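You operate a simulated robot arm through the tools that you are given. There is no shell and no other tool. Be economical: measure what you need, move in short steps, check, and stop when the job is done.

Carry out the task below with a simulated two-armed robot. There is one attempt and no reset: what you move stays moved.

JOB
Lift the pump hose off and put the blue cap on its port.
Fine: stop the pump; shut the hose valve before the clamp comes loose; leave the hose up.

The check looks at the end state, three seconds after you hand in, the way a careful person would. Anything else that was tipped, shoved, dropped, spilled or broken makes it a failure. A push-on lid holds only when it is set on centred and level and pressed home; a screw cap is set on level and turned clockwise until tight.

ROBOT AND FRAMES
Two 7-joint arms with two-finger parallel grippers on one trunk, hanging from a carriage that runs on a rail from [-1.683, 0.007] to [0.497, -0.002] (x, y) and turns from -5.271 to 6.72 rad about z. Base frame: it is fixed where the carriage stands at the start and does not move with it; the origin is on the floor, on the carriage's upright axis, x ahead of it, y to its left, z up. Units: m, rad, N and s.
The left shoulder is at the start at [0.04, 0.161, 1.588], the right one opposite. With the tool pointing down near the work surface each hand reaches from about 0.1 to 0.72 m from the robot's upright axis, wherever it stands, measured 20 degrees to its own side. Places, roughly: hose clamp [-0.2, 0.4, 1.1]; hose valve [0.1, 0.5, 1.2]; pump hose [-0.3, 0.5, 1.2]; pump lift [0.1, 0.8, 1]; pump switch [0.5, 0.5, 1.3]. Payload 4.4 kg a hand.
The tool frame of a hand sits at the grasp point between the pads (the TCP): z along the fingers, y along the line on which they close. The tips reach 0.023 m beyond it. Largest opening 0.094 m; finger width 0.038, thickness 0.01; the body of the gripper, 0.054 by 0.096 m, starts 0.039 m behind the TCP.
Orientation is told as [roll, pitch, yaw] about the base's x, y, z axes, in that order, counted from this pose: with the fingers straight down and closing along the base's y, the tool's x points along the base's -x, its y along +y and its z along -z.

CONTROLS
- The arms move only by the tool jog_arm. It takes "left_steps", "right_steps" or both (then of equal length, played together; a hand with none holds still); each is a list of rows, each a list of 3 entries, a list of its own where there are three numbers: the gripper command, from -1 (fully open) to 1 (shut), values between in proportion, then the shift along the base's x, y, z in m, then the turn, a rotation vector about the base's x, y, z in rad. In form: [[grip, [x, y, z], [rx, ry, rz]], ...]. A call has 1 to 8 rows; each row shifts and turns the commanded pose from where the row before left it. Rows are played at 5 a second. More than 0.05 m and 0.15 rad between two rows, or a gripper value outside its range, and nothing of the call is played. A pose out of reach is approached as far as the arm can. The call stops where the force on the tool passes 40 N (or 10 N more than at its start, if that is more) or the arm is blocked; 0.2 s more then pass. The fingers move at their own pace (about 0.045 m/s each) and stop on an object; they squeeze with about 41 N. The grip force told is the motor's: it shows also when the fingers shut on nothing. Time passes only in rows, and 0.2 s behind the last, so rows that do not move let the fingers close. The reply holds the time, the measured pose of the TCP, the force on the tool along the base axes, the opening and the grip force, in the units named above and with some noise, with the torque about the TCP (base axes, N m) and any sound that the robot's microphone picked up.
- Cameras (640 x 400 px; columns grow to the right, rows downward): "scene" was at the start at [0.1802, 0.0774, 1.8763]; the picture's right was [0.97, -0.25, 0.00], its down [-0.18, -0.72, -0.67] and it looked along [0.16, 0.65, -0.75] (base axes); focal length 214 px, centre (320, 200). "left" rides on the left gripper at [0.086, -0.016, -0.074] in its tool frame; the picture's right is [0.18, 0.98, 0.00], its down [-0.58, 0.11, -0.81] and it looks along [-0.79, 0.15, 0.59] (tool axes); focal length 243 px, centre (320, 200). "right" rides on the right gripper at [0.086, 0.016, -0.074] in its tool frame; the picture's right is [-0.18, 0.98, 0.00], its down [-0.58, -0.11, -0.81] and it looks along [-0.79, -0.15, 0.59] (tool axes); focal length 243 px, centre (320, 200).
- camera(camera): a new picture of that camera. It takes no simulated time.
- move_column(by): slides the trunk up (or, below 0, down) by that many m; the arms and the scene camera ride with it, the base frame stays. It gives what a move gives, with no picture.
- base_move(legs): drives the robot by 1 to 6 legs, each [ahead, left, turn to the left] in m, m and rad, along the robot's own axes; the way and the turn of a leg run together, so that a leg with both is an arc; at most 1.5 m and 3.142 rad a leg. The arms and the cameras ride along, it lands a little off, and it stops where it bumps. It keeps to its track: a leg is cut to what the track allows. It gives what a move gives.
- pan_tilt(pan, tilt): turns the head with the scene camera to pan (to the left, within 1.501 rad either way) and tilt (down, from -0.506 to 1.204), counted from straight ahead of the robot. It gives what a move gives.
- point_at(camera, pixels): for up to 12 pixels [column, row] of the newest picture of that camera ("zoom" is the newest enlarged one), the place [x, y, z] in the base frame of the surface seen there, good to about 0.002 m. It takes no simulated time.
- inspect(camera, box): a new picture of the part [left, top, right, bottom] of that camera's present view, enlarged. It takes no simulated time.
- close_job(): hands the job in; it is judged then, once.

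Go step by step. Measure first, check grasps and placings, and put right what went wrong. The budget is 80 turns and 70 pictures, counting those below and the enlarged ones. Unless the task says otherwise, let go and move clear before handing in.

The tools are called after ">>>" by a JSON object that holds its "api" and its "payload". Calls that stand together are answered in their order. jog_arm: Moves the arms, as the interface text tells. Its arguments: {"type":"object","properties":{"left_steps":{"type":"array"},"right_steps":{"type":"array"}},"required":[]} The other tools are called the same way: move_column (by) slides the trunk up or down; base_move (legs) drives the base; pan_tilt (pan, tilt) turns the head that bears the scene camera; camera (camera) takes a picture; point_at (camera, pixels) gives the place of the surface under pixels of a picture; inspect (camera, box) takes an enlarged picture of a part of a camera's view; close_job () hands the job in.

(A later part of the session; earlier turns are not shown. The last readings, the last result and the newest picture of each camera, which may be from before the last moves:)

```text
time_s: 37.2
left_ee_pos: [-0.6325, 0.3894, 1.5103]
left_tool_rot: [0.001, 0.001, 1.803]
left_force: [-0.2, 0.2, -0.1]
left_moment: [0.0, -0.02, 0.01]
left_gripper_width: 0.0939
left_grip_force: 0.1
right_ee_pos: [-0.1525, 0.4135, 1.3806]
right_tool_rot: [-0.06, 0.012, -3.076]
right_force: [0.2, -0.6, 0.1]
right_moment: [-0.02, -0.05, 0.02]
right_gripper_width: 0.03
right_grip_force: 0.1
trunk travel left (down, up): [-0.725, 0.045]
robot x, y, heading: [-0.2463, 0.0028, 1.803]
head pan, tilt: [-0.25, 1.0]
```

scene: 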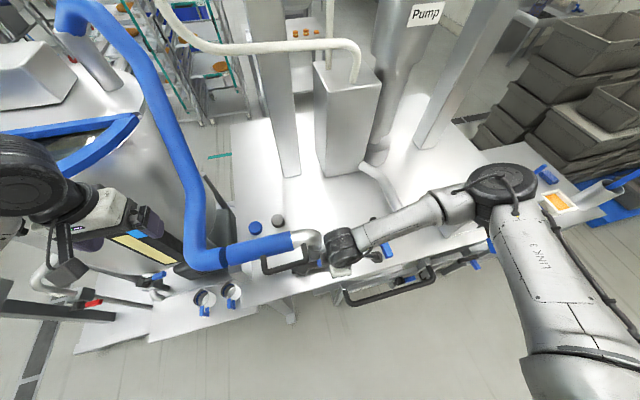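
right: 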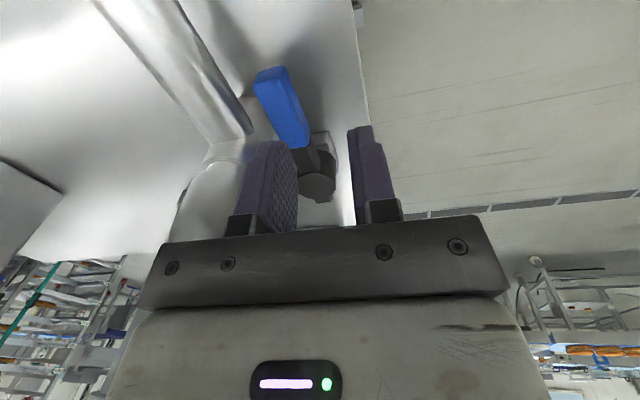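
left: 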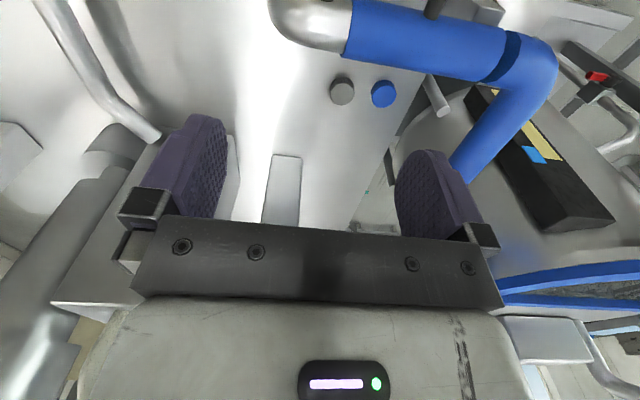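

Now I level the tool and align above the lever end (-0.122,0.439).

>>> {"api": "jog_arm", "payload": {"right_steps": [[0.36, [0.015, 0.013, 0], [-0.03, 0.006, -0.033]], [0.36, [0.015, 0.013, 0], [-0.03, 0.006, -0.033]], [0.36, [0, 0, -0.04], [0, 0, 0]], [0.36, [0, 0, -0.04], [0, 0, 0]], [0.36, [0, 0, -0.04], [0, 0, 0]], [0.36, [0, 0, -0.04], [0, 0, 0]]]}}

```text
time_s: 38.6
left_ee_pos: [-0.6328, 0.3885, 1.51]
left_tool_rot: [0.002, -0.002, 1.803]
left_force: [0.1, 0.1, -0.1]
left_moment: [0.01, 0.01, 0.01]
left_gripper_width: 0.0938
left_grip_force: 0.1
right_ee_pos: [-0.1437, 0.411, 1.2168]
right_tool_rot: [-0.049, 0.008, -3.094]
right_force: [0.2, 0.5, 0.1]
right_moment: [0.03, -0.01, 0.01]
right_gripper_width: 0.0299
right_grip_force: 0.1
right hand out of reach, approached as far as the arm can: row 1, 2
trunk travel left (down, up): [-0.725, 0.045]
robot x, y, heading: [-0.2459, 0.002, 1.802]
head pan, tilt: [-0.25, 1.0]
```

Those last rows worked; I'll apply the remaining correction from the measured pose.

>>> {"api": "jog_arm", "payload": {"right_steps": [[0.36, [0.007, 0.009, 0], [0, 0, -0.05]], [0.36, [0.007, 0.009, 0], [-0.025, 0.004, 0]], [0.36, [0.007, 0.009, 0], [-0.025, 0.004, 0]], [0.36, [0, 0, 0], [0, 0, 0]]]}}

```text
time_s: 39.6
left_ee_pos: [-0.6303, 0.3899, 1.5128]
left_tool_rot: [0.0, 0.002, 1.804]
left_force: [0.1, -0.1, -0.2]
left_moment: [0.05, -0.02, 0.0]
left_gripper_width: 0.0941
left_grip_force: 0.1
right_ee_pos: [-0.1232, 0.4392, 1.2169]
right_tool_rot: [0.002, 0.002, 3.14]
right_force: [0.8, 0.0, 0.4]
right_moment: [-0.03, 0.0, 0.0]
right_gripper_width: 0.0299
right_grip_force: 0.0
trunk travel left (down, up): [-0.725, 0.045]
robot x, y, heading: [-0.2434, 0.0006, 1.803]
head pan, tilt: [-0.25, 1.0]
```

Aligned at (-0.123,0.439), level. I check from the right camera before descending.

>>> {"api": "camera", "payload": {"camera": "right"}}

>>> {"api": "point_at", "payload": {"camera": "right", "pixels": [[310, 100], [340, 110], [290, 100], [250, 100], [230, 110], [330, 170]]}}

```text
39 pictures are left
```

right: 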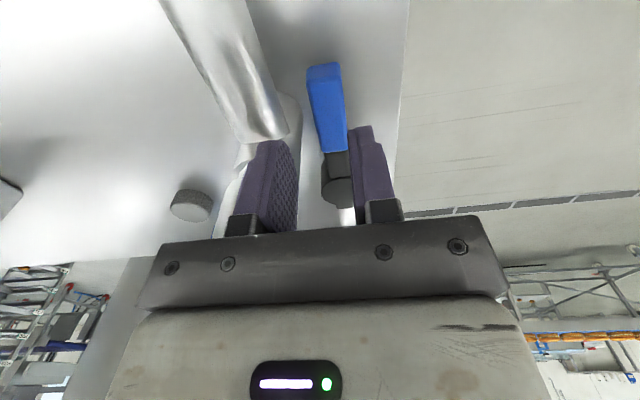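

```text
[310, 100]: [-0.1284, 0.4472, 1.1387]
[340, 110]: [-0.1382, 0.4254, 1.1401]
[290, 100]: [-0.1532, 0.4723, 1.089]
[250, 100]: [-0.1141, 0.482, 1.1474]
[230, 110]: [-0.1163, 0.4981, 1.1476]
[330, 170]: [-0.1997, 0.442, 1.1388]
```

Lever spans y 0.425–0.447; the fingers straddle it. Descend with care, then close.

>>> {"api": "jog_arm", "payload": {"right_steps": [[0.36, [0, -0.001, -0.03], [0, 0, 0]], [0.36, [0, 0, -0.015], [0, 0, 0]], [0.36, [0, 0, -0.01], [0, 0, 0]], [0.36, [0, 0, -0.007], [0, 0, 0]], [0.36, [0, 0, -0.006], [0, 0, 0]], [1, [0, 0, 0], [0, 0, 0]], [1, [0, 0, 0], [0, 0, 0]], [1, [0, 0, 0], [0, 0, 0]]]}}

```text
time_s: 41.4
left_ee_pos: [-0.629, 0.3889, 1.5098]
left_tool_rot: [-0.003, 0.001, 1.803]
left_force: [0.1, -0.2, 0.7]
left_moment: [0.0, 0.03, -0.02]
left_gripper_width: 0.0939
left_grip_force: 0.2
right_ee_pos: [-0.119, 0.4358, 1.1479]
right_tool_rot: [0.004, 0.008, 3.139]
right_force: [32.1, -13.2, 14.2]
right_moment: [-0.04, 0.4, -0.62]
right_gripper_width: 0.0236
right_grip_force: 45.2
trunk travel left (down, up): [-0.725, 0.045]
robot x, y, heading: [-0.2462, -0.0042, 1.807]
head pan, tilt: [-0.25, 1.0]
```

Gripped (23.6 mm) but with 32 N in x — perhaps touching the port flange. I'll reopen slightly, shift +x, and grip again.

>>> {"api": "jog_arm", "payload": {"right_steps": [[0.36, [0, 0, 0], [0, 0, 0]], [0.36, [0.005, 0.001, 0.002], [0, 0, 0]], [0.36, [0, 0, 0], [0, 0, 0]]]}}

>>> {"api": "inspect", "payload": {"camera": "right", "box": [200, 0, 440, 150]}}

```text
time_s: 42.2
left_ee_pos: [-0.6319, 0.3876, 1.5099]
left_tool_rot: [0.0, 0.003, 1.803]
left_force: [-0.4, -0.2, -0.4]
left_moment: [0.01, 0.05, 0.01]
left_gripper_width: 0.0943
left_grip_force: 0.1
right_ee_pos: [-0.1182, 0.4369, 1.15]
right_tool_rot: [0.003, 0.001, -3.141]
right_force: [13.5, -9.1, -6.7]
right_moment: [0.02, 0.39, -0.44]
right_gripper_width: 0.03
right_grip_force: 0.1
trunk travel left (down, up): [-0.725, 0.045]
robot x, y, heading: [-0.2465, 0.0031, 1.797]
head pan, tilt: [-0.25, 1.0]
```

```text
2.67 times, centred on (320, 75) of right
```

zoom: 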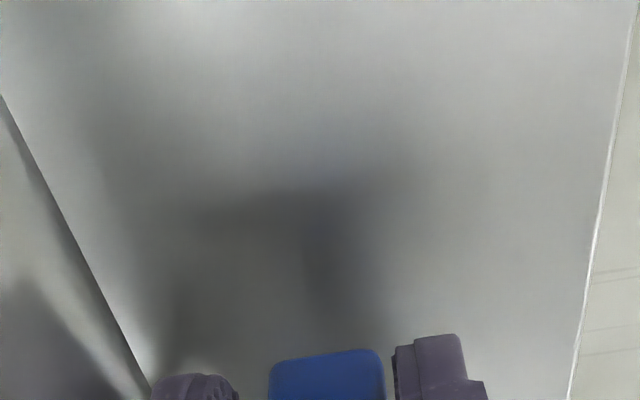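

The gripper body is evidently against the elbow bend; shift another 8 mm to +x.

>>> {"api": "jog_arm", "payload": {"right_steps": [[0.36, [0.004, -0.001, 0.0], [0, 0, 0]], [0.36, [0.004, 0, 0.0], [0, 0, 0]], [0.36, [0, 0, 0], [0, 0, 0]]]}}

```text
time_s: 43.0
left_ee_pos: [-0.6324, 0.3901, 1.5111]
left_tool_rot: [0.001, 0.0, 1.804]
left_force: [-0.6, -1.3, 0.1]
left_moment: [0.0, -0.01, 0.0]
left_gripper_width: 0.094
left_grip_force: 0.2
right_ee_pos: [-0.1112, 0.4386, 1.1512]
right_tool_rot: [0.0, 0.0, 3.14]
right_force: [0.0, -0.6, -0.1]
right_moment: [0.0, 0.03, 0.04]
right_gripper_width: 0.0304
right_grip_force: 0.1
trunk travel left (down, up): [-0.725, 0.045]
robot x, y, heading: [-0.2423, -0.0018, 1.799]
head pan, tilt: [-0.25, 1.0]
```

Free now, with ~1 cm of the lever between the fingers. I'll swing it around its pivot toward -y, turning the hand along.

>>> {"api": "jog_arm", "payload": {"right_steps": [[0.36, [-0.001, -0.0154, 0], [0, 0, -0.13]], [0.36, [-0.006, -0.0144, 0], [0, 0, -0.13]], [0.36, [-0.0085, -0.0128, 0], [0, 0, -0.13]], [0.36, [-0.009, -0.0116, 0], [0, 0, -0.13]], [0.36, [-0.0094, -0.0106, 0], [0, 0, -0.13]], [0.36, [-0.0105, -0.009, 0], [0, 0, -0.13]]]}}

>>> {"api": "pan_tilt", "payload": {"pan": -0.15, "tilt": 1.15}}

>>> {"api": "camera", "payload": {"camera": "scene"}}

```text
time_s: 44.4
left_ee_pos: [-0.6324, 0.3894, 1.5119]
left_tool_rot: [0.001, -0.001, 1.802]
left_force: [-0.2, 0.2, 0.7]
left_moment: [0.0, 0.0, -0.03]
left_gripper_width: 0.0941
left_grip_force: 0.2
right_ee_pos: [-0.1557, 0.3659, 1.1516]
right_tool_rot: [0.001, -0.001, 2.359]
right_force: [0.5, 0.5, -1.1]
right_moment: [0.0, 0.02, 0.0]
right_gripper_width: 0.0302
right_grip_force: 0.1
trunk travel left (down, up): [-0.725, 0.045]
robot x, y, heading: [-0.2456, 0.0059, 1.802]
head pan, tilt: [-0.25, 1.0]
```

```text
time_s: 45.1
left_ee_pos: [-0.6321, 0.3891, 1.511]
left_tool_rot: [-0.001, 0.001, 1.802]
left_force: [-0.1, -0.1, -0.5]
left_moment: [-0.02, 0.0, -0.01]
left_gripper_width: 0.0939
left_grip_force: 0.0
right_ee_pos: [-0.1562, 0.3641, 1.1504]
right_tool_rot: [0.002, 0.001, 2.36]
right_force: [-0.4, 0.5, 0.0]
right_moment: [0.03, -0.01, -0.01]
right_gripper_width: 0.0301
right_grip_force: 0.1
trunk travel left (down, up): [-0.725, 0.045]
robot x, y, heading: [-0.2458, 0.0026, 1.801]
head pan, tilt: [-0.15, 1.15]
```

```text
37 pictures are left
```

scene: 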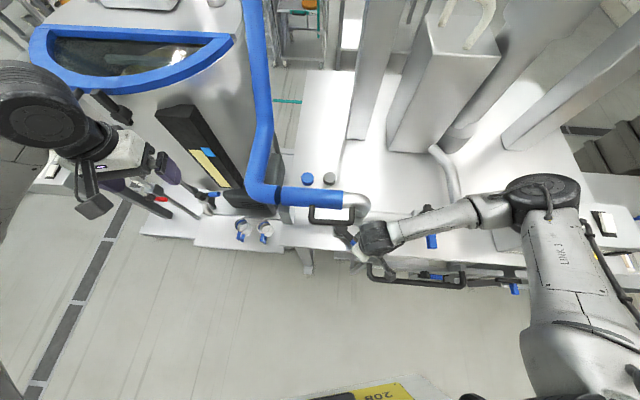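

>>> {"api": "inspect", "payload": {"camera": "scene", "box": [300, 190, 420, 270]}}

```text
5.00 times, centred on (360, 230) of scene
```

zoom: 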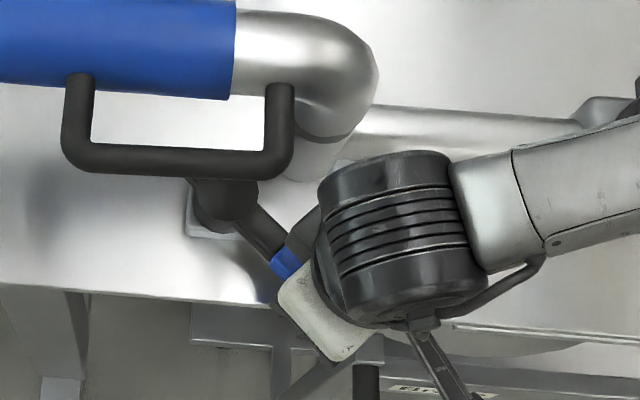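

The lever follows at ~45°. Continue to 90°.

>>> {"api": "jog_arm", "payload": {"right_steps": [[0.36, [-0.0103, -0.0091, 0], [0, 0, -0.13]], [0.36, [-0.0112, -0.0077, 0], [0, 0, -0.13]], [0.36, [-0.0122, -0.0061, 0], [0, 0, -0.13]], [0.36, [-0.0129, -0.0045, 0], [0, 0, -0.13]], [0.36, [-0.0134, -0.0028, 0], [0, 0, -0.13]], [0.36, [-0.0147, -0.001, 0], [0, 0, -0.14]], [0.36, [-0.006, 0, 0], [0, 0, 0]]]}}

>>> {"api": "inspect", "payload": {"camera": "scene", "box": [300, 190, 420, 270]}}

```text
time_s: 46.4
left_ee_pos: [-0.6288, 0.3916, 1.5101]
left_tool_rot: [-0.002, -0.001, 1.8]
left_force: [0.7, 0.1, -0.8]
left_moment: [-0.01, 0.0, -0.01]
left_gripper_width: 0.094
left_grip_force: 0.1
right_ee_pos: [-0.2045, 0.3393, 1.1483]
right_tool_rot: [-0.027, -0.007, 1.654]
right_force: [30.3, 6.4, 8.1]
right_moment: [0.27, -0.42, 0.5]
right_gripper_width: 0.0434
right_grip_force: 15.3
trunk travel left (down, up): [-0.725, 0.045]
robot x, y, heading: [-0.2449, -0.0007, 1.799]
head pan, tilt: [-0.15, 1.15]
stopped in row 6 (right hand): the force on the tool passed its limit at 46 N (the readings are from after the stop); the commanded pose is now the measured one
```

```text
5.00 times, centred on (360, 230) of scene
```

zoom: 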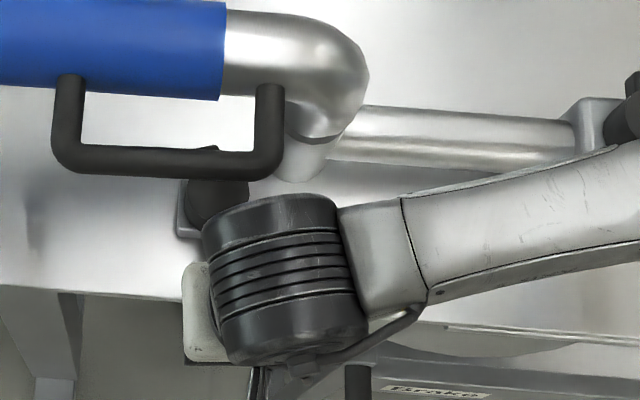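

It met the stop at roughly 90°. I'll open slightly, lift away and check the lever and the latch light.

>>> {"api": "jog_arm", "payload": {"right_steps": [[-0.3, [0.004, -0.004, 0], [0, 0, 0]], [-0.3, [0, 0, 0], [0, 0, 0]], [-0.3, [0, -0.01, 0.03], [0, 0, 0]], [-0.3, [0, -0.01, 0.045], [0, 0, 0]], [-0.3, [0, 0, 0.05], [0, 0, 0]], [-0.3, [0.03, 0, 0.03], [0, 0, 0]], [-0.3, [0.04, 0, 0.02], [0, 0, 0]], [-0.3, [0.04, 0, 0.02], [0, 0, 0]]]}}

>>> {"api": "inspect", "payload": {"camera": "scene", "box": [220, 160, 420, 290]}}

>>> {"api": "point_at", "payload": {"camera": "zoom", "pixels": [[270, 170], [330, 165], [410, 165], [415, 130], [400, 185], [265, 110]]}}

```text
time_s: 48.2
left_ee_pos: [-0.632, 0.3907, 1.5122]
left_tool_rot: [-0.001, -0.001, 1.801]
left_force: [0.3, 0.3, -0.3]
left_moment: [-0.03, -0.02, 0.0]
left_gripper_width: 0.0939
left_grip_force: 0.1
right_ee_pos: [-0.1106, 0.3428, 1.3326]
right_tool_rot: [-0.014, -0.001, 1.659]
right_force: [-0.3, 0.7, -0.2]
right_moment: [0.0, -0.02, 0.03]
right_gripper_width: 0.0611
right_grip_force: 0.0
right hand out of reach, approached as far as the arm can: row 7, 8
trunk travel left (down, up): [-0.725, 0.045]
robot x, y, heading: [-0.2432, 0.002, 1.801]
head pan, tilt: [-0.15, 1.15]
```

```text
3.08 times, centred on (320, 225) of scene
```

zoom: 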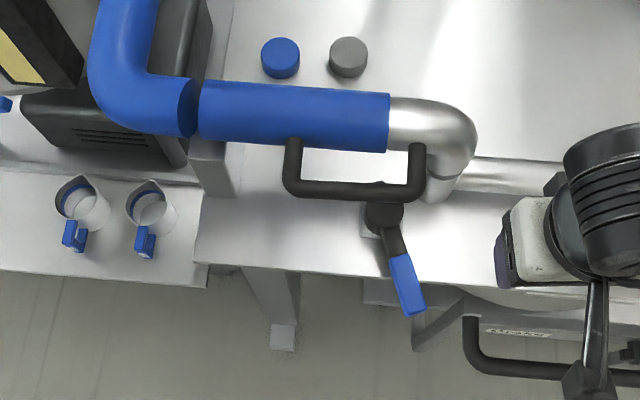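

```text
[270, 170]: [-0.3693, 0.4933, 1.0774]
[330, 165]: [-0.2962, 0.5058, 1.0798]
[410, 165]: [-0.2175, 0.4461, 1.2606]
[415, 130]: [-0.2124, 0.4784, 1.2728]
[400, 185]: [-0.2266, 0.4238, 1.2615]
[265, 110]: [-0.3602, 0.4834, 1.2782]
```

>>> {"api": "point_at", "payload": {"camera": "zoom", "pixels": [[385, 215], [405, 280], [412, 308], [398, 245], [350, 192], [290, 192], [412, 192], [440, 185], [455, 165], [435, 195]]}}

>>> {"api": "pan_tilt", "payload": {"pan": -0.75, "tilt": 0.7}}

>>> {"api": "camera", "payload": {"camera": "scene"}}

```text
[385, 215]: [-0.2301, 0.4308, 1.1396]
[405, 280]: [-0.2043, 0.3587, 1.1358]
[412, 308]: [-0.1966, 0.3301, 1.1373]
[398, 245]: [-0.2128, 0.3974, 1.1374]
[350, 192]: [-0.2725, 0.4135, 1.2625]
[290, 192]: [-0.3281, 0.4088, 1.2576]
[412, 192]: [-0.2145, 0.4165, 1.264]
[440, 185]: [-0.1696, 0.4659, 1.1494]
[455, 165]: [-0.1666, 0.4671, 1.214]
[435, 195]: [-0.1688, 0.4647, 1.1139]
```

```text
time_s: 49.2
left_ee_pos: [-0.6308, 0.3893, 1.5115]
left_tool_rot: [-0.001, 0.001, 1.801]
left_force: [-0.2, 0.0, 0.0]
left_moment: [-0.02, -0.02, -0.01]
left_gripper_width: 0.0941
left_grip_force: 0.1
right_ee_pos: [-0.112, 0.3451, 1.3323]
right_tool_rot: [-0.016, -0.001, 1.658]
right_force: [0.9, -0.2, 0.4]
right_moment: [-0.01, 0.0, 0.0]
right_gripper_width: 0.0611
right_grip_force: 0.1
trunk travel left (down, up): [-0.725, 0.045]
robot x, y, heading: [-0.2472, -0.0039, 1.799]
head pan, tilt: [-0.75, 0.7]
```

```text
33 pictures are left
```

scene: 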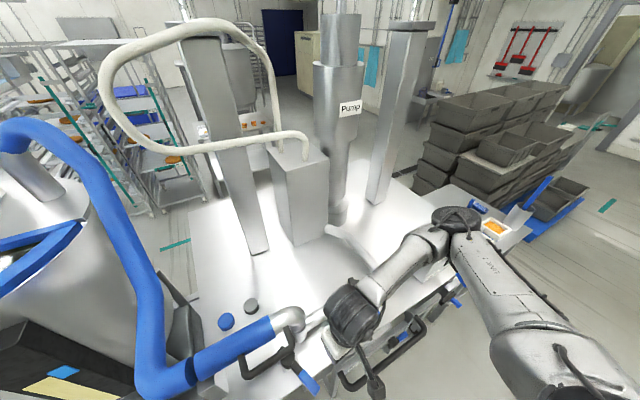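

The clamp lever measures ~73° swung (tip (-0.197,0.33)). I'll turn the base back, and push the lever tip once more from +x with closed fingers to make sure it is at its stop.

>>> {"api": "base_move", "payload": {"legs": [[0, 0, -0.25]]}}

>>> {"api": "jog_arm", "payload": {"right_steps": [[1, [0, 0.01, 0], [0, 0, 0]], [1, [0, 0.01, 0], [0, 0, 0]], [1, [0, 0, 0], [0, 0, 0.05]], [1, [0, 0, 0], [0, 0, 0.05]]]}}

>>> {"api": "pan_tilt", "payload": {"pan": -0.3, "tilt": 0.95}}

>>> {"api": "camera", "payload": {"camera": "scene"}}

```text
time_s: 50.5
left_ee_pos: [-0.5215, 0.4745, 1.5112]
left_tool_rot: [0.002, 0.0, 1.548]
left_force: [-0.3, -0.4, -0.3]
left_moment: [-0.02, 0.03, 0.01]
left_gripper_width: 0.0942
left_grip_force: 0.1
right_ee_pos: [-0.0295, 0.3008, 1.3323]
right_tool_rot: [-0.015, -0.003, 1.406]
right_force: [0.2, -0.7, 0.0]
right_moment: [-0.01, -0.01, 0.01]
right_gripper_width: 0.0609
right_grip_force: 0.2
trunk travel left (down, up): [-0.725, 0.045]
robot x, y, heading: [-0.2466, 0.0011, 1.549]
head pan, tilt: [-0.75, 0.7]
```

```text
time_s: 51.5
left_ee_pos: [-0.5224, 0.4731, 1.5119]
left_tool_rot: [0.001, 0.0, 1.547]
left_force: [0.4, -0.2, 0.3]
left_moment: [-0.01, -0.01, 0.02]
left_gripper_width: 0.094
left_grip_force: 0.0
right_ee_pos: [-0.0297, 0.3187, 1.3336]
right_tool_rot: [-0.016, -0.002, 1.507]
right_force: [-0.3, -0.1, -0.2]
right_moment: [-0.01, -0.02, -0.03]
right_gripper_width: 0.0
right_grip_force: 29.9
trunk travel left (down, up): [-0.725, 0.045]
robot x, y, heading: [-0.2483, 0.0004, 1.548]
head pan, tilt: [-0.75, 0.7]
```

```text
time_s: 52.4
left_ee_pos: [-0.5229, 0.4751, 1.5113]
left_tool_rot: [-0.001, -0.001, 1.547]
left_force: [-0.4, -0.5, -0.5]
left_moment: [0.0, -0.01, -0.03]
left_gripper_width: 0.0939
left_grip_force: 0.0
right_ee_pos: [-0.0289, 0.3192, 1.3324]
right_tool_rot: [-0.015, -0.003, 1.504]
right_force: [0.0, 0.1, 0.4]
right_moment: [0.01, 0.01, 0.03]
right_gripper_width: 0.0
right_grip_force: 41.2
trunk travel left (down, up): [-0.725, 0.045]
robot x, y, heading: [-0.2436, 0.002, 1.545]
head pan, tilt: [-0.3, 0.949]
```

```text
32 pictures are left
```

scene: 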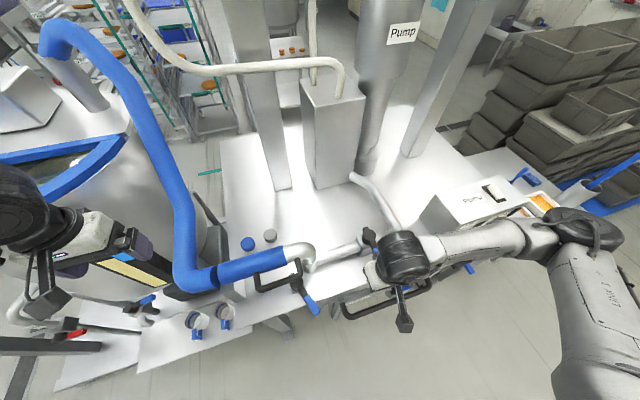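

>>> {"api": "jog_arm", "payload": {"right_steps": [[1, [-0.045, 0.008, 0], [0, 0, 0]], [1, [-0.045, 0.008, 0], [0, 0, 0]], [1, [-0.036, 0.004, 0], [0, 0, 0]], [1, [0, 0, -0.045], [0, 0, 0]], [1, [0, 0, -0.045], [0, 0, 0]], [1, [0, 0, -0.045], [0, 0, 0]], [1, [0, 0, -0.045], [0, 0, 0]]]}}

>>> {"api": "jog_arm", "payload": {"right_steps": [[1, [-0.01, 0, 0], [0, 0, 0]], [1, [-0.01, 0, 0], [0, 0, 0]], [1, [-0.01, 0, 0], [0, 0, 0]], [1, [-0.01, 0, 0], [0, 0, 0]], [1, [-0.01, 0, 0], [0, 0, 0]]]}}

>>> {"api": "inspect", "payload": {"camera": "scene", "box": [220, 220, 380, 330]}}

```text
time_s: 54.0
left_ee_pos: [-0.5218, 0.4741, 1.5118]
left_tool_rot: [-0.002, 0.001, 1.547]
left_force: [-0.3, -0.3, 0.0]
left_moment: [0.0, 0.0, 0.02]
left_gripper_width: 0.0941
left_grip_force: 0.0
right_ee_pos: [-0.1555, 0.3393, 1.1547]
right_tool_rot: [-0.016, -0.003, 1.507]
right_force: [0.6, 0.6, -0.4]
right_moment: [0.0, 0.02, 0.0]
right_gripper_width: 0.0
right_grip_force: 41.0
trunk travel left (down, up): [-0.725, 0.045]
robot x, y, heading: [-0.2456, 0.0031, 1.55]
head pan, tilt: [-0.3, 0.949]
```

```text
time_s: 54.8
left_ee_pos: [-0.5191, 0.4744, 1.511]
left_tool_rot: [-0.002, 0.003, 1.545]
left_force: [0.1, -0.7, 1.1]
left_moment: [0.01, 0.01, 0.0]
left_gripper_width: 0.0939
left_grip_force: 0.1
right_ee_pos: [-0.1725, 0.3389, 1.1526]
right_tool_rot: [-0.038, -0.002, 1.498]
right_force: [20.8, -5.6, 15.8]
right_moment: [-0.24, -0.18, 0.29]
right_gripper_width: 0.0
right_grip_force: 41.5
trunk travel left (down, up): [-0.725, 0.045]
robot x, y, heading: [-0.2415, 0.0021, 1.549]
head pan, tilt: [-0.3, 0.949]
stopped in row 4 (right hand): the force on the tool passed its limit at 46 N (the readings are from after the stop); the commanded pose is now the measured one
```

```text
3.64 times, centred on (300, 275) of scene
```

zoom: 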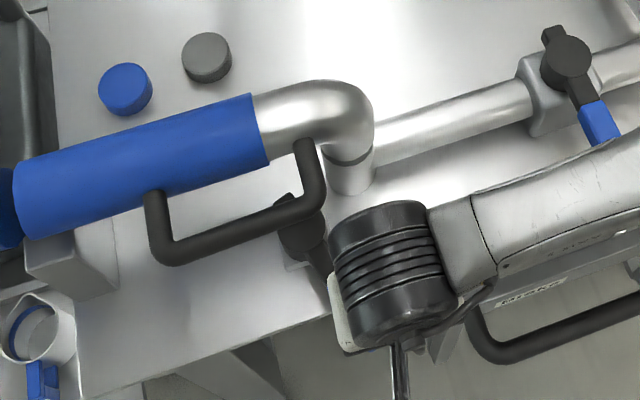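

The lever resists 46 N without moving: it is at its stop, clamp open. I'll withdraw the right hand and look at the hose joint and the control lights.

>>> {"api": "jog_arm", "payload": {"right_steps": [[1, [0.02, -0.005, 0], [0, 0, 0]], [0, [0.01, -0.01, 0.045], [0, 0, 0]], [-0.2, [0, 0, 0.045], [0, 0, 0]], [-0.4, [0, 0, 0.045], [0, 0, 0]], [-0.4, [0, 0, 0.045], [0, 0, 0]], [-0.4, [0.04, 0, 0], [0, 0, 0]]]}}

>>> {"api": "inspect", "payload": {"camera": "scene", "box": [30, 20, 330, 300]}}

>>> {"api": "inspect", "payload": {"camera": "scene", "box": [400, 150, 560, 250]}}

>>> {"api": "point_at", "payload": {"camera": "scene", "pixels": [[215, 278], [185, 270], [190, 210], [150, 130], [80, 35], [60, 45], [250, 265], [185, 230]]}}

```text
time_s: 56.2
left_ee_pos: [-0.52, 0.4753, 1.5114]
left_tool_rot: [0.001, 0.001, 1.547]
left_force: [-0.1, -0.1, 0.2]
left_moment: [0.01, 0.01, -0.02]
left_gripper_width: 0.0939
left_grip_force: 0.1
right_ee_pos: [-0.1066, 0.3241, 1.3332]
right_tool_rot: [-0.03, -0.002, 1.5]
right_force: [-0.8, 0.0, -0.3]
right_moment: [-0.01, -0.01, -0.01]
right_gripper_width: 0.066
right_grip_force: 0.0
trunk travel left (down, up): [-0.725, 0.045]
robot x, y, heading: [-0.2469, -0.0026, 1.548]
head pan, tilt: [-0.3, 0.949]
```

```text
1.43 times, centred on (180, 160) of scene
```

zoom: 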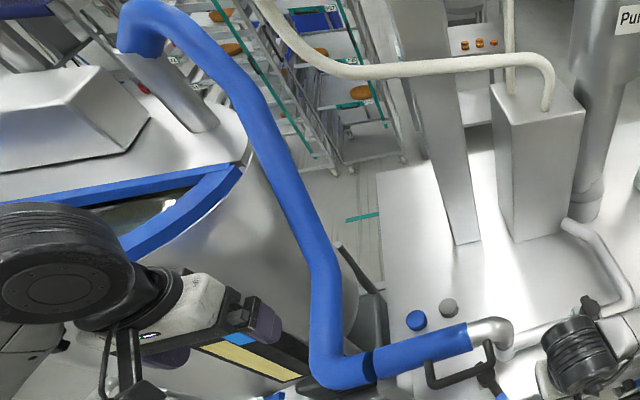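

```text
4.00 times, centred on (480, 200) of scene
```

zoom: 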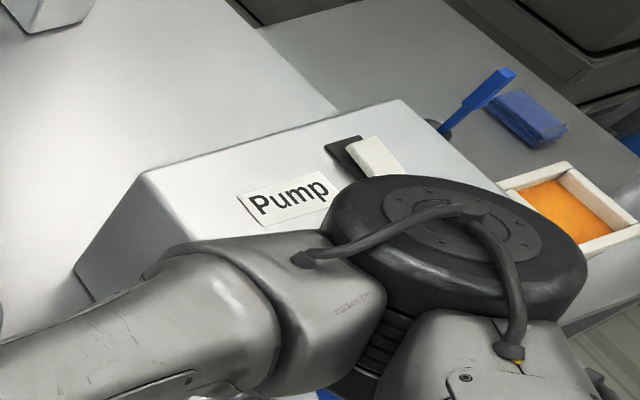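

```text
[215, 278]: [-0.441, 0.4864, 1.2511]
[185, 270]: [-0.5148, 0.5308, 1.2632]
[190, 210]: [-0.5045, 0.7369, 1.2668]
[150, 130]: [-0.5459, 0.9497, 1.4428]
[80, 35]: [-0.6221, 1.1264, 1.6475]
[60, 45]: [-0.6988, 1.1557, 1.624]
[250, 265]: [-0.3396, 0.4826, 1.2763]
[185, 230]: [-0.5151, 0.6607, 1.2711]
```

The hose shows a joint ring at (-0.44,0.486,1.25), so it probably swings up there. I'll use the left hand on the black handle (bar y≈0.412, z≈1.262); reposition: turn to heading ~0.75, then shift to x≈-0.62.

>>> {"api": "base_move", "payload": {"legs": [[0, 0, -0.8], [-0.27, 0.255, 0]]}}

>>> {"api": "pan_tilt", "payload": {"pan": 0.1, "tilt": 0.8}}

>>> {"api": "camera", "payload": {"camera": "scene"}}

```text
time_s: 60.6
left_ee_pos: [-0.4581, 0.5291, 1.5115]
left_tool_rot: [0.0, 0.0, 0.735]
left_force: [0.1, 1.2, 0.1]
left_moment: [-0.03, -0.01, 0.02]
left_gripper_width: 0.0937
left_grip_force: 0.0
right_ee_pos: [-0.2829, 0.1253, 1.3316]
right_tool_rot: [-0.031, -0.002, 0.688]
right_force: [-0.1, -0.5, 0.2]
right_moment: [0.0, 0.0, -0.03]
right_gripper_width: 0.0657
right_grip_force: 0.1
trunk travel left (down, up): [-0.725, 0.045]
robot x, y, heading: [-0.6098, -0.002, 0.74]
head pan, tilt: [-0.3, 0.949]
```

```text
time_s: 61.5
left_ee_pos: [-0.457, 0.5279, 1.5117]
left_tool_rot: [0.0, 0.0, 0.737]
left_force: [-0.3, 0.2, 0.2]
left_moment: [-0.02, -0.04, 0.01]
left_gripper_width: 0.094
left_grip_force: 0.1
right_ee_pos: [-0.2819, 0.1241, 1.3321]
right_tool_rot: [-0.029, -0.002, 0.689]
right_force: [0.9, 0.0, 0.6]
right_moment: [-0.02, -0.01, -0.04]
right_gripper_width: 0.0655
right_grip_force: 0.0
trunk travel left (down, up): [-0.725, 0.045]
robot x, y, heading: [-0.6111, 0.0029, 0.736]
head pan, tilt: [0.099, 0.799]
```

```text
28 pictures are left
```

scene: 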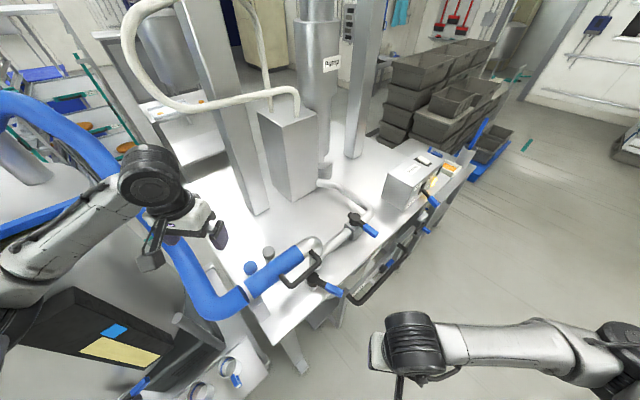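

>>> {"api": "inspect", "payload": {"camera": "scene", "box": [200, 150, 460, 310]}}

>>> {"api": "point_at", "payload": {"camera": "zoom", "pixels": [[250, 316], [295, 283], [225, 300], [280, 262], [120, 355], [105, 310], [310, 245], [195, 280], [315, 245]]}}

```text
2.46 times, centred on (330, 230) of scene
```

zoom: 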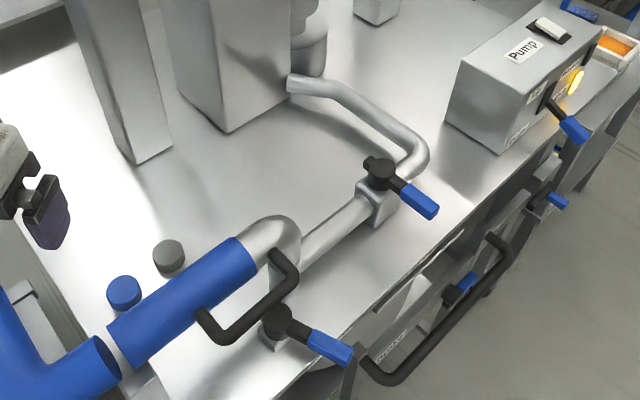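

```text
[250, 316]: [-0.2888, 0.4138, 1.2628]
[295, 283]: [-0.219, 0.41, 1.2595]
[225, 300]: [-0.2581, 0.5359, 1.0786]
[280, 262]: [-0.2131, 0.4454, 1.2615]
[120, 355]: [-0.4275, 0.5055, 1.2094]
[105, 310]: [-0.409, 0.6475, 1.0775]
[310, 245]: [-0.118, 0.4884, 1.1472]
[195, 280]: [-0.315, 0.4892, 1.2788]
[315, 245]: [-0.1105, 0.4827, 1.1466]
```

There is a gap at the left end: the hose piece (x -0.42…-0.13) pivots or lifts there. Left hand goes above the handle bar (-0.268,0.412), turned so the fingers close along y.

>>> {"api": "jog_arm", "payload": {"left_steps": [[-1, [0.038, -0.0232, 0], [0, 0, -0.147]], [-0.5, [0.038, -0.0232, 0], [0, 0, -0.147]], [0.25, [0.038, -0.0232, 0], [0, 0, -0.147]], [0.25, [0.038, -0.0232, 0], [0, 0, -0.147]], [0.25, [0.037, -0.0232, 0], [0, 0, -0.148]], [0.25, [0, 0, -0.045], [0, 0, 0]], [0.25, [0, 0, -0.045], [0, 0, 0]], [0.25, [0, 0, -0.045], [0, 0, 0]]]}}

>>> {"api": "camera", "payload": {"camera": "left"}}

```text
time_s: 63.3
left_ee_pos: [-0.2678, 0.4091, 1.3774]
left_tool_rot: [0.0, 0.0, 0.001]
left_force: [0.2, -0.1, -0.5]
left_moment: [0.01, 0.0, -0.01]
left_gripper_width: 0.0353
left_grip_force: 0.0
right_ee_pos: [-0.2812, 0.1243, 1.3316]
right_tool_rot: [-0.031, -0.004, 0.688]
right_force: [0.2, 0.4, 1.0]
right_moment: [0.0, 0.03, -0.02]
right_gripper_width: 0.0656
right_grip_force: 0.0
trunk travel left (down, up): [-0.725, 0.045]
robot x, y, heading: [-0.6115, 0.0035, 0.734]
head pan, tilt: [0.099, 0.799]
```

```text
26 pictures are left
```

left: 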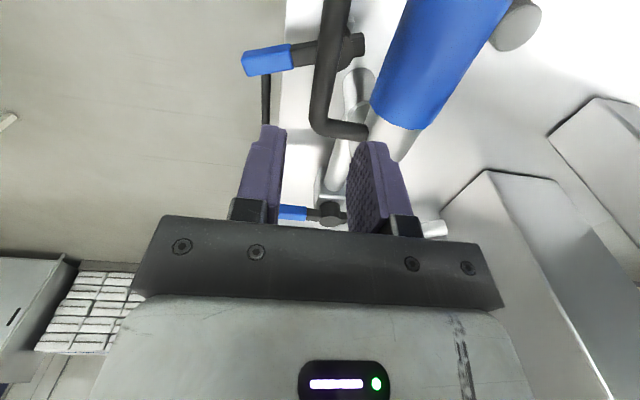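

Aligned with the bar. Descend to z≈1.262 and grip.

>>> {"api": "jog_arm", "payload": {"left_steps": [[0.25, [0, 0.003, -0.04], [0, 0, 0]], [0.25, [0, 0, -0.04], [0, 0, 0]], [0.25, [0, 0, -0.02], [0, 0, 0]], [0.25, [0, 0, -0.016], [0, 0, 0]], [1, [0, 0, 0], [0, 0, 0]], [1, [0, 0, 0], [0, 0, 0]], [1, [0, 0, 0], [0, 0, 0]]]}}

```text
time_s: 64.9
left_ee_pos: [-0.2679, 0.416, 1.26]
left_tool_rot: [0.0, 0.001, 0.003]
left_force: [2.2, 3.0, -5.0]
left_moment: [0.01, -0.1, 1.81]
left_gripper_width: 0.0191
left_grip_force: 45.3
right_ee_pos: [-0.281, 0.1234, 1.3313]
right_tool_rot: [-0.03, -0.002, 0.69]
right_force: [-0.6, -0.8, 0.2]
right_moment: [0.02, 0.0, 0.01]
right_gripper_width: 0.0657
right_grip_force: 0.0
trunk travel left (down, up): [-0.725, 0.045]
robot x, y, heading: [-0.6102, 0.001, 0.736]
head pan, tilt: [0.099, 0.799]
```

Bar gripped (19 mm). Try a small lift with force check.

>>> {"api": "jog_arm", "payload": {"left_steps": [[1, [0, 0, 0.005], [0, 0, 0]], [1, [0, 0, 0.005], [0, 0, 0]], [1, [0, 0, 0.005], [0, 0, 0]]]}}

>>> {"api": "inspect", "payload": {"camera": "scene", "box": [200, 170, 380, 310]}}

```text
time_s: 65.7
left_ee_pos: [-0.2686, 0.4165, 1.2737]
left_tool_rot: [0.001, 0.004, 0.002]
left_force: [-2.7, 6.9, -18.5]
left_moment: [0.04, -1.13, 1.79]
left_gripper_width: 0.019
left_grip_force: 45.1
right_ee_pos: [-0.2814, 0.1233, 1.3314]
right_tool_rot: [-0.028, 0.001, 0.69]
right_force: [0.6, -1.2, 0.1]
right_moment: [0.02, 0.0, -0.04]
right_gripper_width: 0.0658
right_grip_force: 0.0
trunk travel left (down, up): [-0.725, 0.045]
robot x, y, heading: [-0.6082, 0.0064, 0.734]
head pan, tilt: [0.099, 0.799]
```

```text
2.86 times, centred on (290, 240) of scene
```

zoom: 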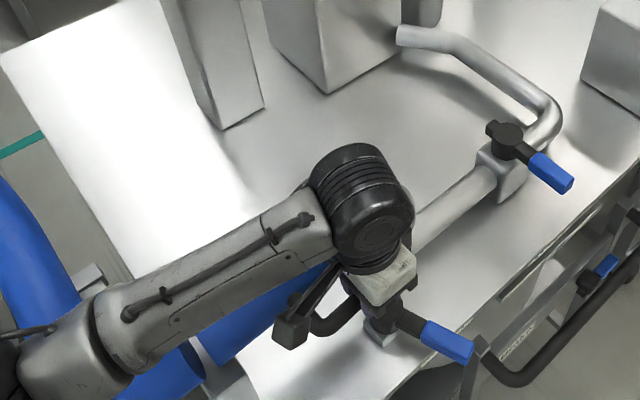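

It rises with a y-torque, i.e. a hinge about the y axis near x≈-0.435. I'll follow the arc, turning the hand along.

>>> {"api": "jog_arm", "payload": {"left_steps": [[1, [0, 0, 0], [0, -0.085, 0]], [1, [-0.0038, 0, 0.0164], [0, -0.1, 0]], [1, [-0.0053, 0, 0.0159], [0, -0.1, 0]], [1, [-0.0069, 0, 0.0152], [0, -0.1, 0]]]}}

>>> {"api": "inspect", "payload": {"camera": "scene", "box": [200, 170, 380, 310]}}

```text
time_s: 66.7
left_ee_pos: [-0.2835, 0.4169, 1.3237]
left_tool_rot: [0.002, -0.389, 0.0]
left_force: [6.9, 9.2, 0.5]
left_moment: [-0.81, 1.27, 1.59]
left_gripper_width: 0.019
left_grip_force: 44.9
right_ee_pos: [-0.2815, 0.1247, 1.3327]
right_tool_rot: [-0.03, -0.002, 0.688]
right_force: [0.9, -0.8, -0.2]
right_moment: [0.0, -0.03, 0.0]
right_gripper_width: 0.0659
right_grip_force: 0.1
trunk travel left (down, up): [-0.725, 0.045]
robot x, y, heading: [-0.6062, 0.0019, 0.733]
head pan, tilt: [0.099, 0.799]
```

```text
2.86 times, centred on (290, 240) of scene
```

zoom: 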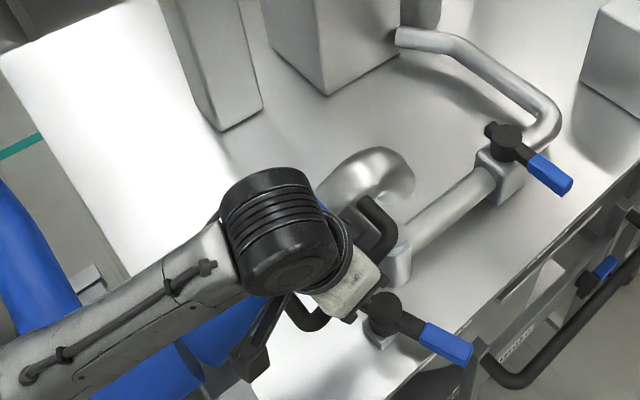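

The hose is off the port and following. Continue along the arc.

>>> {"api": "jog_arm", "payload": {"left_steps": [[1, [-0.0083, 0, 0.0145], [0, -0.1, 0]], [1, [-0.0099, 0, 0.0136], [0, -0.1, 0]], [1, [-0.0111, 0, 0.0126], [0, -0.1, 0]], [1, [-0.0123, 0, 0.0113], [0, -0.1, 0]], [1, [-0.0133, 0, 0.0101], [0, -0.1, 0]]]}}

>>> {"api": "camera", "payload": {"camera": "scene"}}

```text
time_s: 67.9
left_ee_pos: [-0.3348, 0.4155, 1.3877]
left_tool_rot: [0.002, -0.893, -0.004]
left_force: [18.7, 7.8, 19.1]
left_moment: [-1.45, 0.75, 1.06]
left_gripper_width: 0.0191
left_grip_force: 44.6
right_ee_pos: [-0.2792, 0.1254, 1.3327]
right_tool_rot: [-0.033, -0.004, 0.689]
right_force: [0.6, -0.4, 0.0]
right_moment: [0.0, 0.0, -0.02]
right_gripper_width: 0.0658
right_grip_force: 0.0
trunk travel left (down, up): [-0.725, 0.045]
robot x, y, heading: [-0.6076, 0.0029, 0.742]
head pan, tilt: [0.099, 0.799]
```

```text
23 pictures are left
```

scene: 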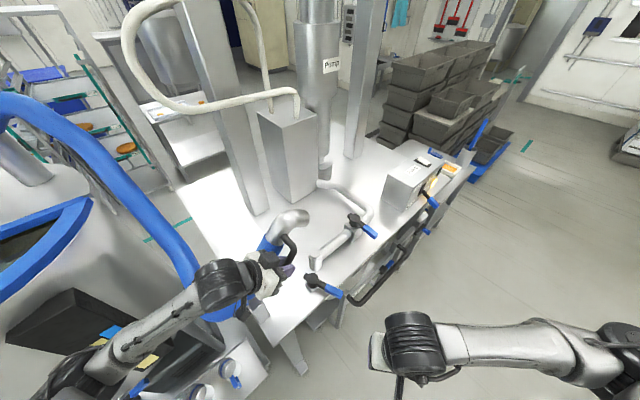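

Radial force shows the hinge centre is at about (-0.435, 1.254). Continue with the corrected arc toward upright.

>>> {"api": "jog_arm", "payload": {"left_steps": [[1, [-0.007, 0, 0.0135], [0, -0.09, 0]], [1, [-0.0145, 0, 0.008], [0, -0.1, 0]], [1, [-0.0155, 0, 0.0066], [0, -0.1, 0]], [1, [-0.0158, 0, 0.0049], [0, -0.1, 0]]]}}

```text
time_s: 68.5
left_ee_pos: [-0.355, 0.4169, 1.4]
left_tool_rot: [-0.018, -1.05, 0.017]
left_force: [16.2, 3.5, -6.0]
left_moment: [-1.38, -1.33, 1.21]
left_gripper_width: 0.0183
left_grip_force: 44.9
right_ee_pos: [-0.2796, 0.1241, 1.3328]
right_tool_rot: [-0.031, -0.001, 0.687]
right_force: [0.9, 0.8, 0.6]
right_moment: [0.0, 0.0, -0.03]
right_gripper_width: 0.0659
right_grip_force: 0.0
trunk travel left (down, up): [-0.725, 0.045]
robot x, y, heading: [-0.6122, 0.0002, 0.739]
head pan, tilt: [0.099, 0.799]
stopped in row 3 (left hand): the force on the tool passed its limit at 71 N (the readings are from after the stop); the commanded pose is now the measured one
```

It met its upper stop at about 60° (71 N). I'll open the grip just slightly and check whether the hose stays up.

>>> {"api": "jog_arm", "payload": {"left_steps": [[1, [0.0, 0, 0], [0, 0, 0]], [0.45, [0, 0, 0], [0, 0, 0]], [0.4, [0, 0, 0], [0, 0, 0]], [0.4, [0, 0, 0], [0, 0, 0]], [0.4, [0, 0, 0], [0, 0, 0]]]}}

>>> {"api": "inspect", "payload": {"camera": "scene", "box": [180, 180, 360, 310]}}

```text
time_s: 69.7
left_ee_pos: [-0.3574, 0.4163, 1.3994]
left_tool_rot: [-0.009, -1.048, 0.012]
left_force: [0.3, 0.2, -0.6]
left_moment: [0.02, -0.03, -0.02]
left_gripper_width: 0.0281
left_grip_force: 0.0
right_ee_pos: [-0.2812, 0.1241, 1.3318]
right_tool_rot: [-0.03, -0.002, 0.69]
right_force: [0.0, 0.3, 0.3]
right_moment: [-0.01, -0.01, 0.02]
right_gripper_width: 0.0658
right_grip_force: 0.1
trunk travel left (down, up): [-0.725, 0.045]
robot x, y, heading: [-0.61, 0.0011, 0.735]
head pan, tilt: [0.099, 0.799]
```

```text
3.08 times, centred on (270, 245) of scene
```

zoom: 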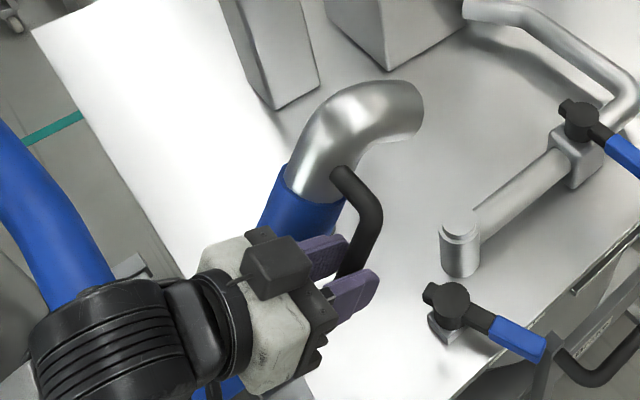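

The hose stays up by itself (zero force). I'll withdraw the left hand back along its fingers, then to -y, and measure the port.

>>> {"api": "jog_arm", "payload": {"left_steps": [[0.3, [-0.02, 0, 0.0115], [0, 0, 0]], [0.3, [-0.03, 0, 0.017], [0, 0, 0]], [0.0, [-0.01, -0.04, 0.005], [0, 0, 0]], [0.0, [0, -0.045, 0], [0, 0.1, 0]], [0.0, [0, -0.04, 0.02], [0, 0.15, 0]], [0.0, [0, 0, 0.03], [0, 0.15, 0]], [0.0, [0, 0, 0.03], [0, 0.15, 0]], [0.0, [0, 0, 0.02], [0, 0.15, 0]]]}}

>>> {"api": "inspect", "payload": {"camera": "scene", "box": [180, 180, 360, 310]}}

>>> {"api": "point_at", "payload": {"camera": "zoom", "pixels": [[460, 220], [442, 222], [478, 222], [460, 212], [460, 232], [458, 245], [460, 265], [390, 100], [130, 270], [190, 260]]}}

```text
time_s: 71.5
left_ee_pos: [-0.3724, 0.3256, 1.5195]
left_tool_rot: [-0.001, -0.346, 0.007]
left_force: [-0.8, -0.8, -0.4]
left_moment: [0.04, 0.01, -0.02]
left_gripper_width: 0.0468
left_grip_force: 0.0
left hand out of reach, approached as far as the arm can: row 3, 4, 5
right_ee_pos: [-0.2816, 0.1244, 1.3318]
right_tool_rot: [-0.03, -0.002, 0.688]
right_force: [0.1, 0.0, 0.0]
right_moment: [0.01, 0.03, 0.02]
right_gripper_width: 0.0657
right_grip_force: 0.0
trunk travel left (down, up): [-0.725, 0.045]
robot x, y, heading: [-0.6101, 0.0007, 0.736]
head pan, tilt: [0.099, 0.799]
```

```text
3.08 times, centred on (270, 245) of scene
```

zoom: 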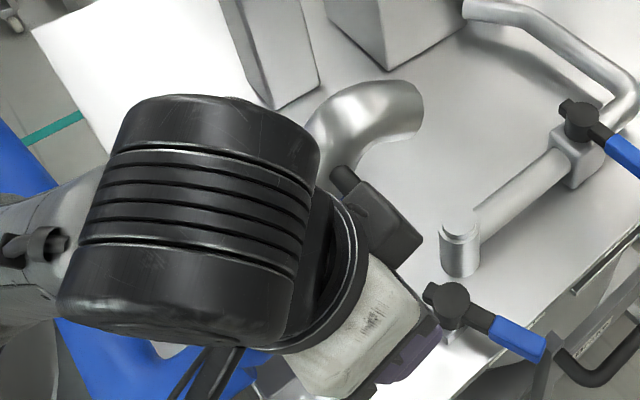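

```text
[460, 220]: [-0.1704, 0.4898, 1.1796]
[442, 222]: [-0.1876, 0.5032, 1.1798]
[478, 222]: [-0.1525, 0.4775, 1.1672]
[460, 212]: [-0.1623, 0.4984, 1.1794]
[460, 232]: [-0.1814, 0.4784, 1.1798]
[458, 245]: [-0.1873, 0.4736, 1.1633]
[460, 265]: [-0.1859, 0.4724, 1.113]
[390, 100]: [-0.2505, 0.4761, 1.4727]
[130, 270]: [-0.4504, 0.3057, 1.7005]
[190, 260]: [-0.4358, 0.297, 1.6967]
```

The port neck is free: top z≈1.180 near (-0.173,0.487). The blue cap must be reached behind the raised hose; the left arm from the -x side is clearest. I'll level the hand, raise it over the hose, and go above the cap.

>>> {"api": "jog_arm", "payload": {"left_steps": [[0, [0, 0, 0.03], [0, 0.15, 0]], [0, [0, 0, 0.03], [0, 0.15, 0]], [-0.2, [0, 0, 0.03], [0, 0.046, 0]], [-0.4, [-0.03, 0.03, 0], [0, 0, 0.14]], [-0.4, [0, 0.045, 0], [0, 0, 0.14]], [-0.4, [0, 0.045, 0], [0, 0, 0.14]], [-0.4, [0, 0.045, 0], [0, 0, 0]], [-0.4, [0, 0.045, 0], [0, 0, 0]]]}}

>>> {"api": "jog_arm", "payload": {"left_steps": [[-0.4, [0, 0.045, 0], [0, 0, 0]], [-0.4, [0.01, 0.035, 0], [0, 0, 0]], [-0.4, [0.02, 0.03, 0], [0, 0, 0]], [-0.4, [0, 0, -0.045], [0, 0, 0]], [-0.4, [0, 0, -0.045], [0, 0, 0]], [-0.4, [0, 0, -0.045], [0, 0, 0]], [-0.4, [0, 0, -0.045], [0, 0, 0]]]}}

>>> {"api": "camera", "payload": {"camera": "left"}}

```text
time_s: 73.3
left_ee_pos: [-0.4037, 0.5331, 1.609]
left_tool_rot: [0.0, -0.004, 0.425]
left_force: [-0.3, -0.3, 0.4]
left_moment: [0.01, 0.02, 0.0]
left_gripper_width: 0.0658
left_grip_force: 0.2
right_ee_pos: [-0.281, 0.1242, 1.3326]
right_tool_rot: [-0.028, -0.002, 0.691]
right_force: [-0.1, -0.1, 1.0]
right_moment: [0.0, 0.02, 0.04]
right_gripper_width: 0.0659
right_grip_force: 0.0
trunk travel left (down, up): [-0.725, 0.045]
robot x, y, heading: [-0.611, 0.0024, 0.735]
head pan, tilt: [0.099, 0.799]
```

```text
time_s: 74.9
left_ee_pos: [-0.3716, 0.6429, 1.4309]
left_tool_rot: [-0.003, -0.003, 0.425]
left_force: [0.0, -0.4, -0.3]
left_moment: [-0.02, 0.03, 0.01]
left_gripper_width: 0.0657
left_grip_force: 0.1
right_ee_pos: [-0.2799, 0.1248, 1.3316]
right_tool_rot: [-0.03, -0.001, 0.689]
right_force: [-0.5, 0.5, 0.4]
right_moment: [0.01, -0.01, -0.01]
right_gripper_width: 0.0661
right_grip_force: 0.1
trunk travel left (down, up): [-0.725, 0.045]
robot x, y, heading: [-0.6062, 0.0027, 0.736]
head pan, tilt: [0.099, 0.799]
```

```text
20 pictures are left
```

left: 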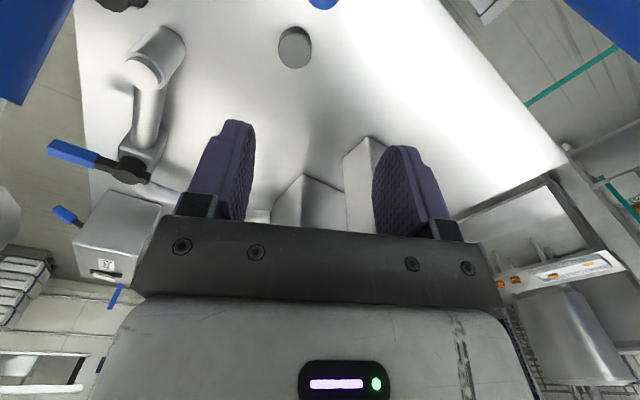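

The blue cap is at the top edge (323,2) below me, and the port top is at about (155,60). Measure the port from this view and check clearances in the scene.

>>> {"api": "inspect", "payload": {"camera": "left", "box": [80, 0, 240, 100]}}

>>> {"api": "camera", "payload": {"camera": "scene"}}

>>> {"api": "point_at", "payload": {"camera": "left", "pixels": [[323, 3], [315, 2], [332, 2], [295, 30], [295, 48], [320, 8]]}}

```text
4.00 times, centred on (160, 50) of left
```

zoom: 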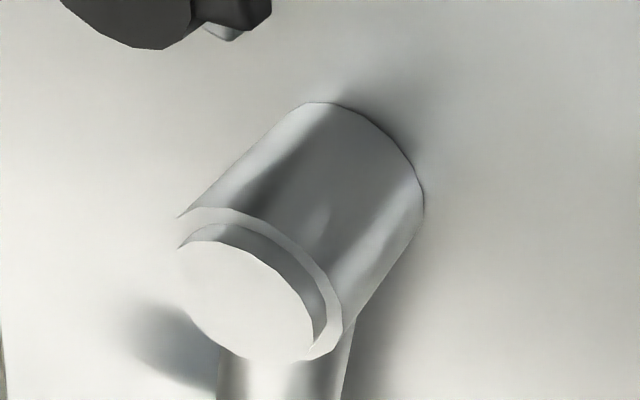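

```text
18 pictures are left
```

scene: 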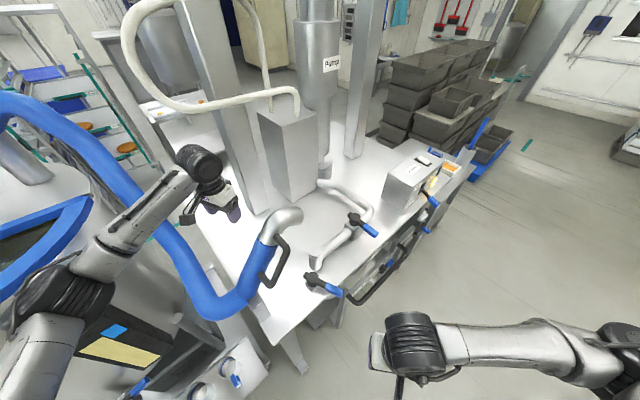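

```text
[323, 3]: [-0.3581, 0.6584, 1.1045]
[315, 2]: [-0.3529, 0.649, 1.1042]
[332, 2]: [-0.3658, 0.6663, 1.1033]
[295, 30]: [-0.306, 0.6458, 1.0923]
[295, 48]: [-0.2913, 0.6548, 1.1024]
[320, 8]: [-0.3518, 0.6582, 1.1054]
```

>>> {"api": "point_at", "payload": {"camera": "zoom", "pixels": [[248, 300], [182, 262], [310, 345], [200, 245], [240, 355], [270, 265], [225, 340], [200, 215], [335, 320], [300, 290]]}}

>>> {"api": "jog_arm", "payload": {"left_steps": [[-0.4, [0.002, 0.002, -0.045], [0, 0, 0]], [-0.4, [0, 0, -0.045], [0, 0, 0]], [-0.4, [0, 0, -0.045], [0, 0, 0]], [-0.4, [0, 0, -0.045], [0, 0, 0]], [-0.4, [0, 0, -0.045], [0, 0, 0]], [-0.4, [0, 0, -0.045], [0, 0, 0]], [-0.4, [0, 0, -0.035], [0, 0, 0]]]}}

>>> {"api": "inspect", "payload": {"camera": "scene", "box": [140, 140, 340, 300]}}

```text
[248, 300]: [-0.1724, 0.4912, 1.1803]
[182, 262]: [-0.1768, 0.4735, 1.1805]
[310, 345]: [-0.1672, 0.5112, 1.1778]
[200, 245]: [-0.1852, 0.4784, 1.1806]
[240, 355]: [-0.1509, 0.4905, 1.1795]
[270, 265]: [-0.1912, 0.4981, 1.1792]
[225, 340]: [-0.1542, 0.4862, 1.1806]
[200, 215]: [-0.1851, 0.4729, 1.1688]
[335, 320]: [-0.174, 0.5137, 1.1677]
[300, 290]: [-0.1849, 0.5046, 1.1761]
```

```text
time_s: 76.0
left_ee_pos: [-0.3666, 0.6459, 1.255]
left_tool_rot: [-0.003, -0.011, 0.424]
left_force: [2.5, -2.2, 2.1]
left_moment: [0.08, 0.36, 0.41]
left_gripper_width: 0.0662
left_grip_force: 0.1
right_ee_pos: [-0.2807, 0.1247, 1.3318]
right_tool_rot: [-0.031, -0.002, 0.689]
right_force: [0.0, 0.2, -0.3]
right_moment: [0.02, -0.03, 0.0]
right_gripper_width: 0.0659
right_grip_force: 0.0
trunk travel left (down, up): [-0.725, 0.045]
robot x, y, heading: [-0.6081, 0.0, 0.735]
head pan, tilt: [0.099, 0.799]
stopped in row 5 (left hand): the force on the tool passed its limit at 64 N (the readings are from after the stop); the commanded pose is now the measured one
```

```text
2.50 times, centred on (240, 220) of scene
```

zoom: 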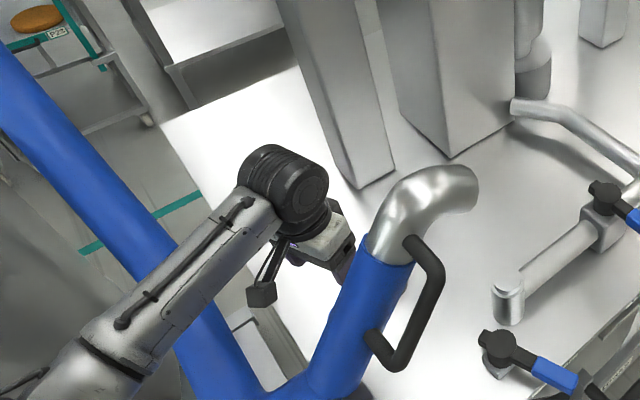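

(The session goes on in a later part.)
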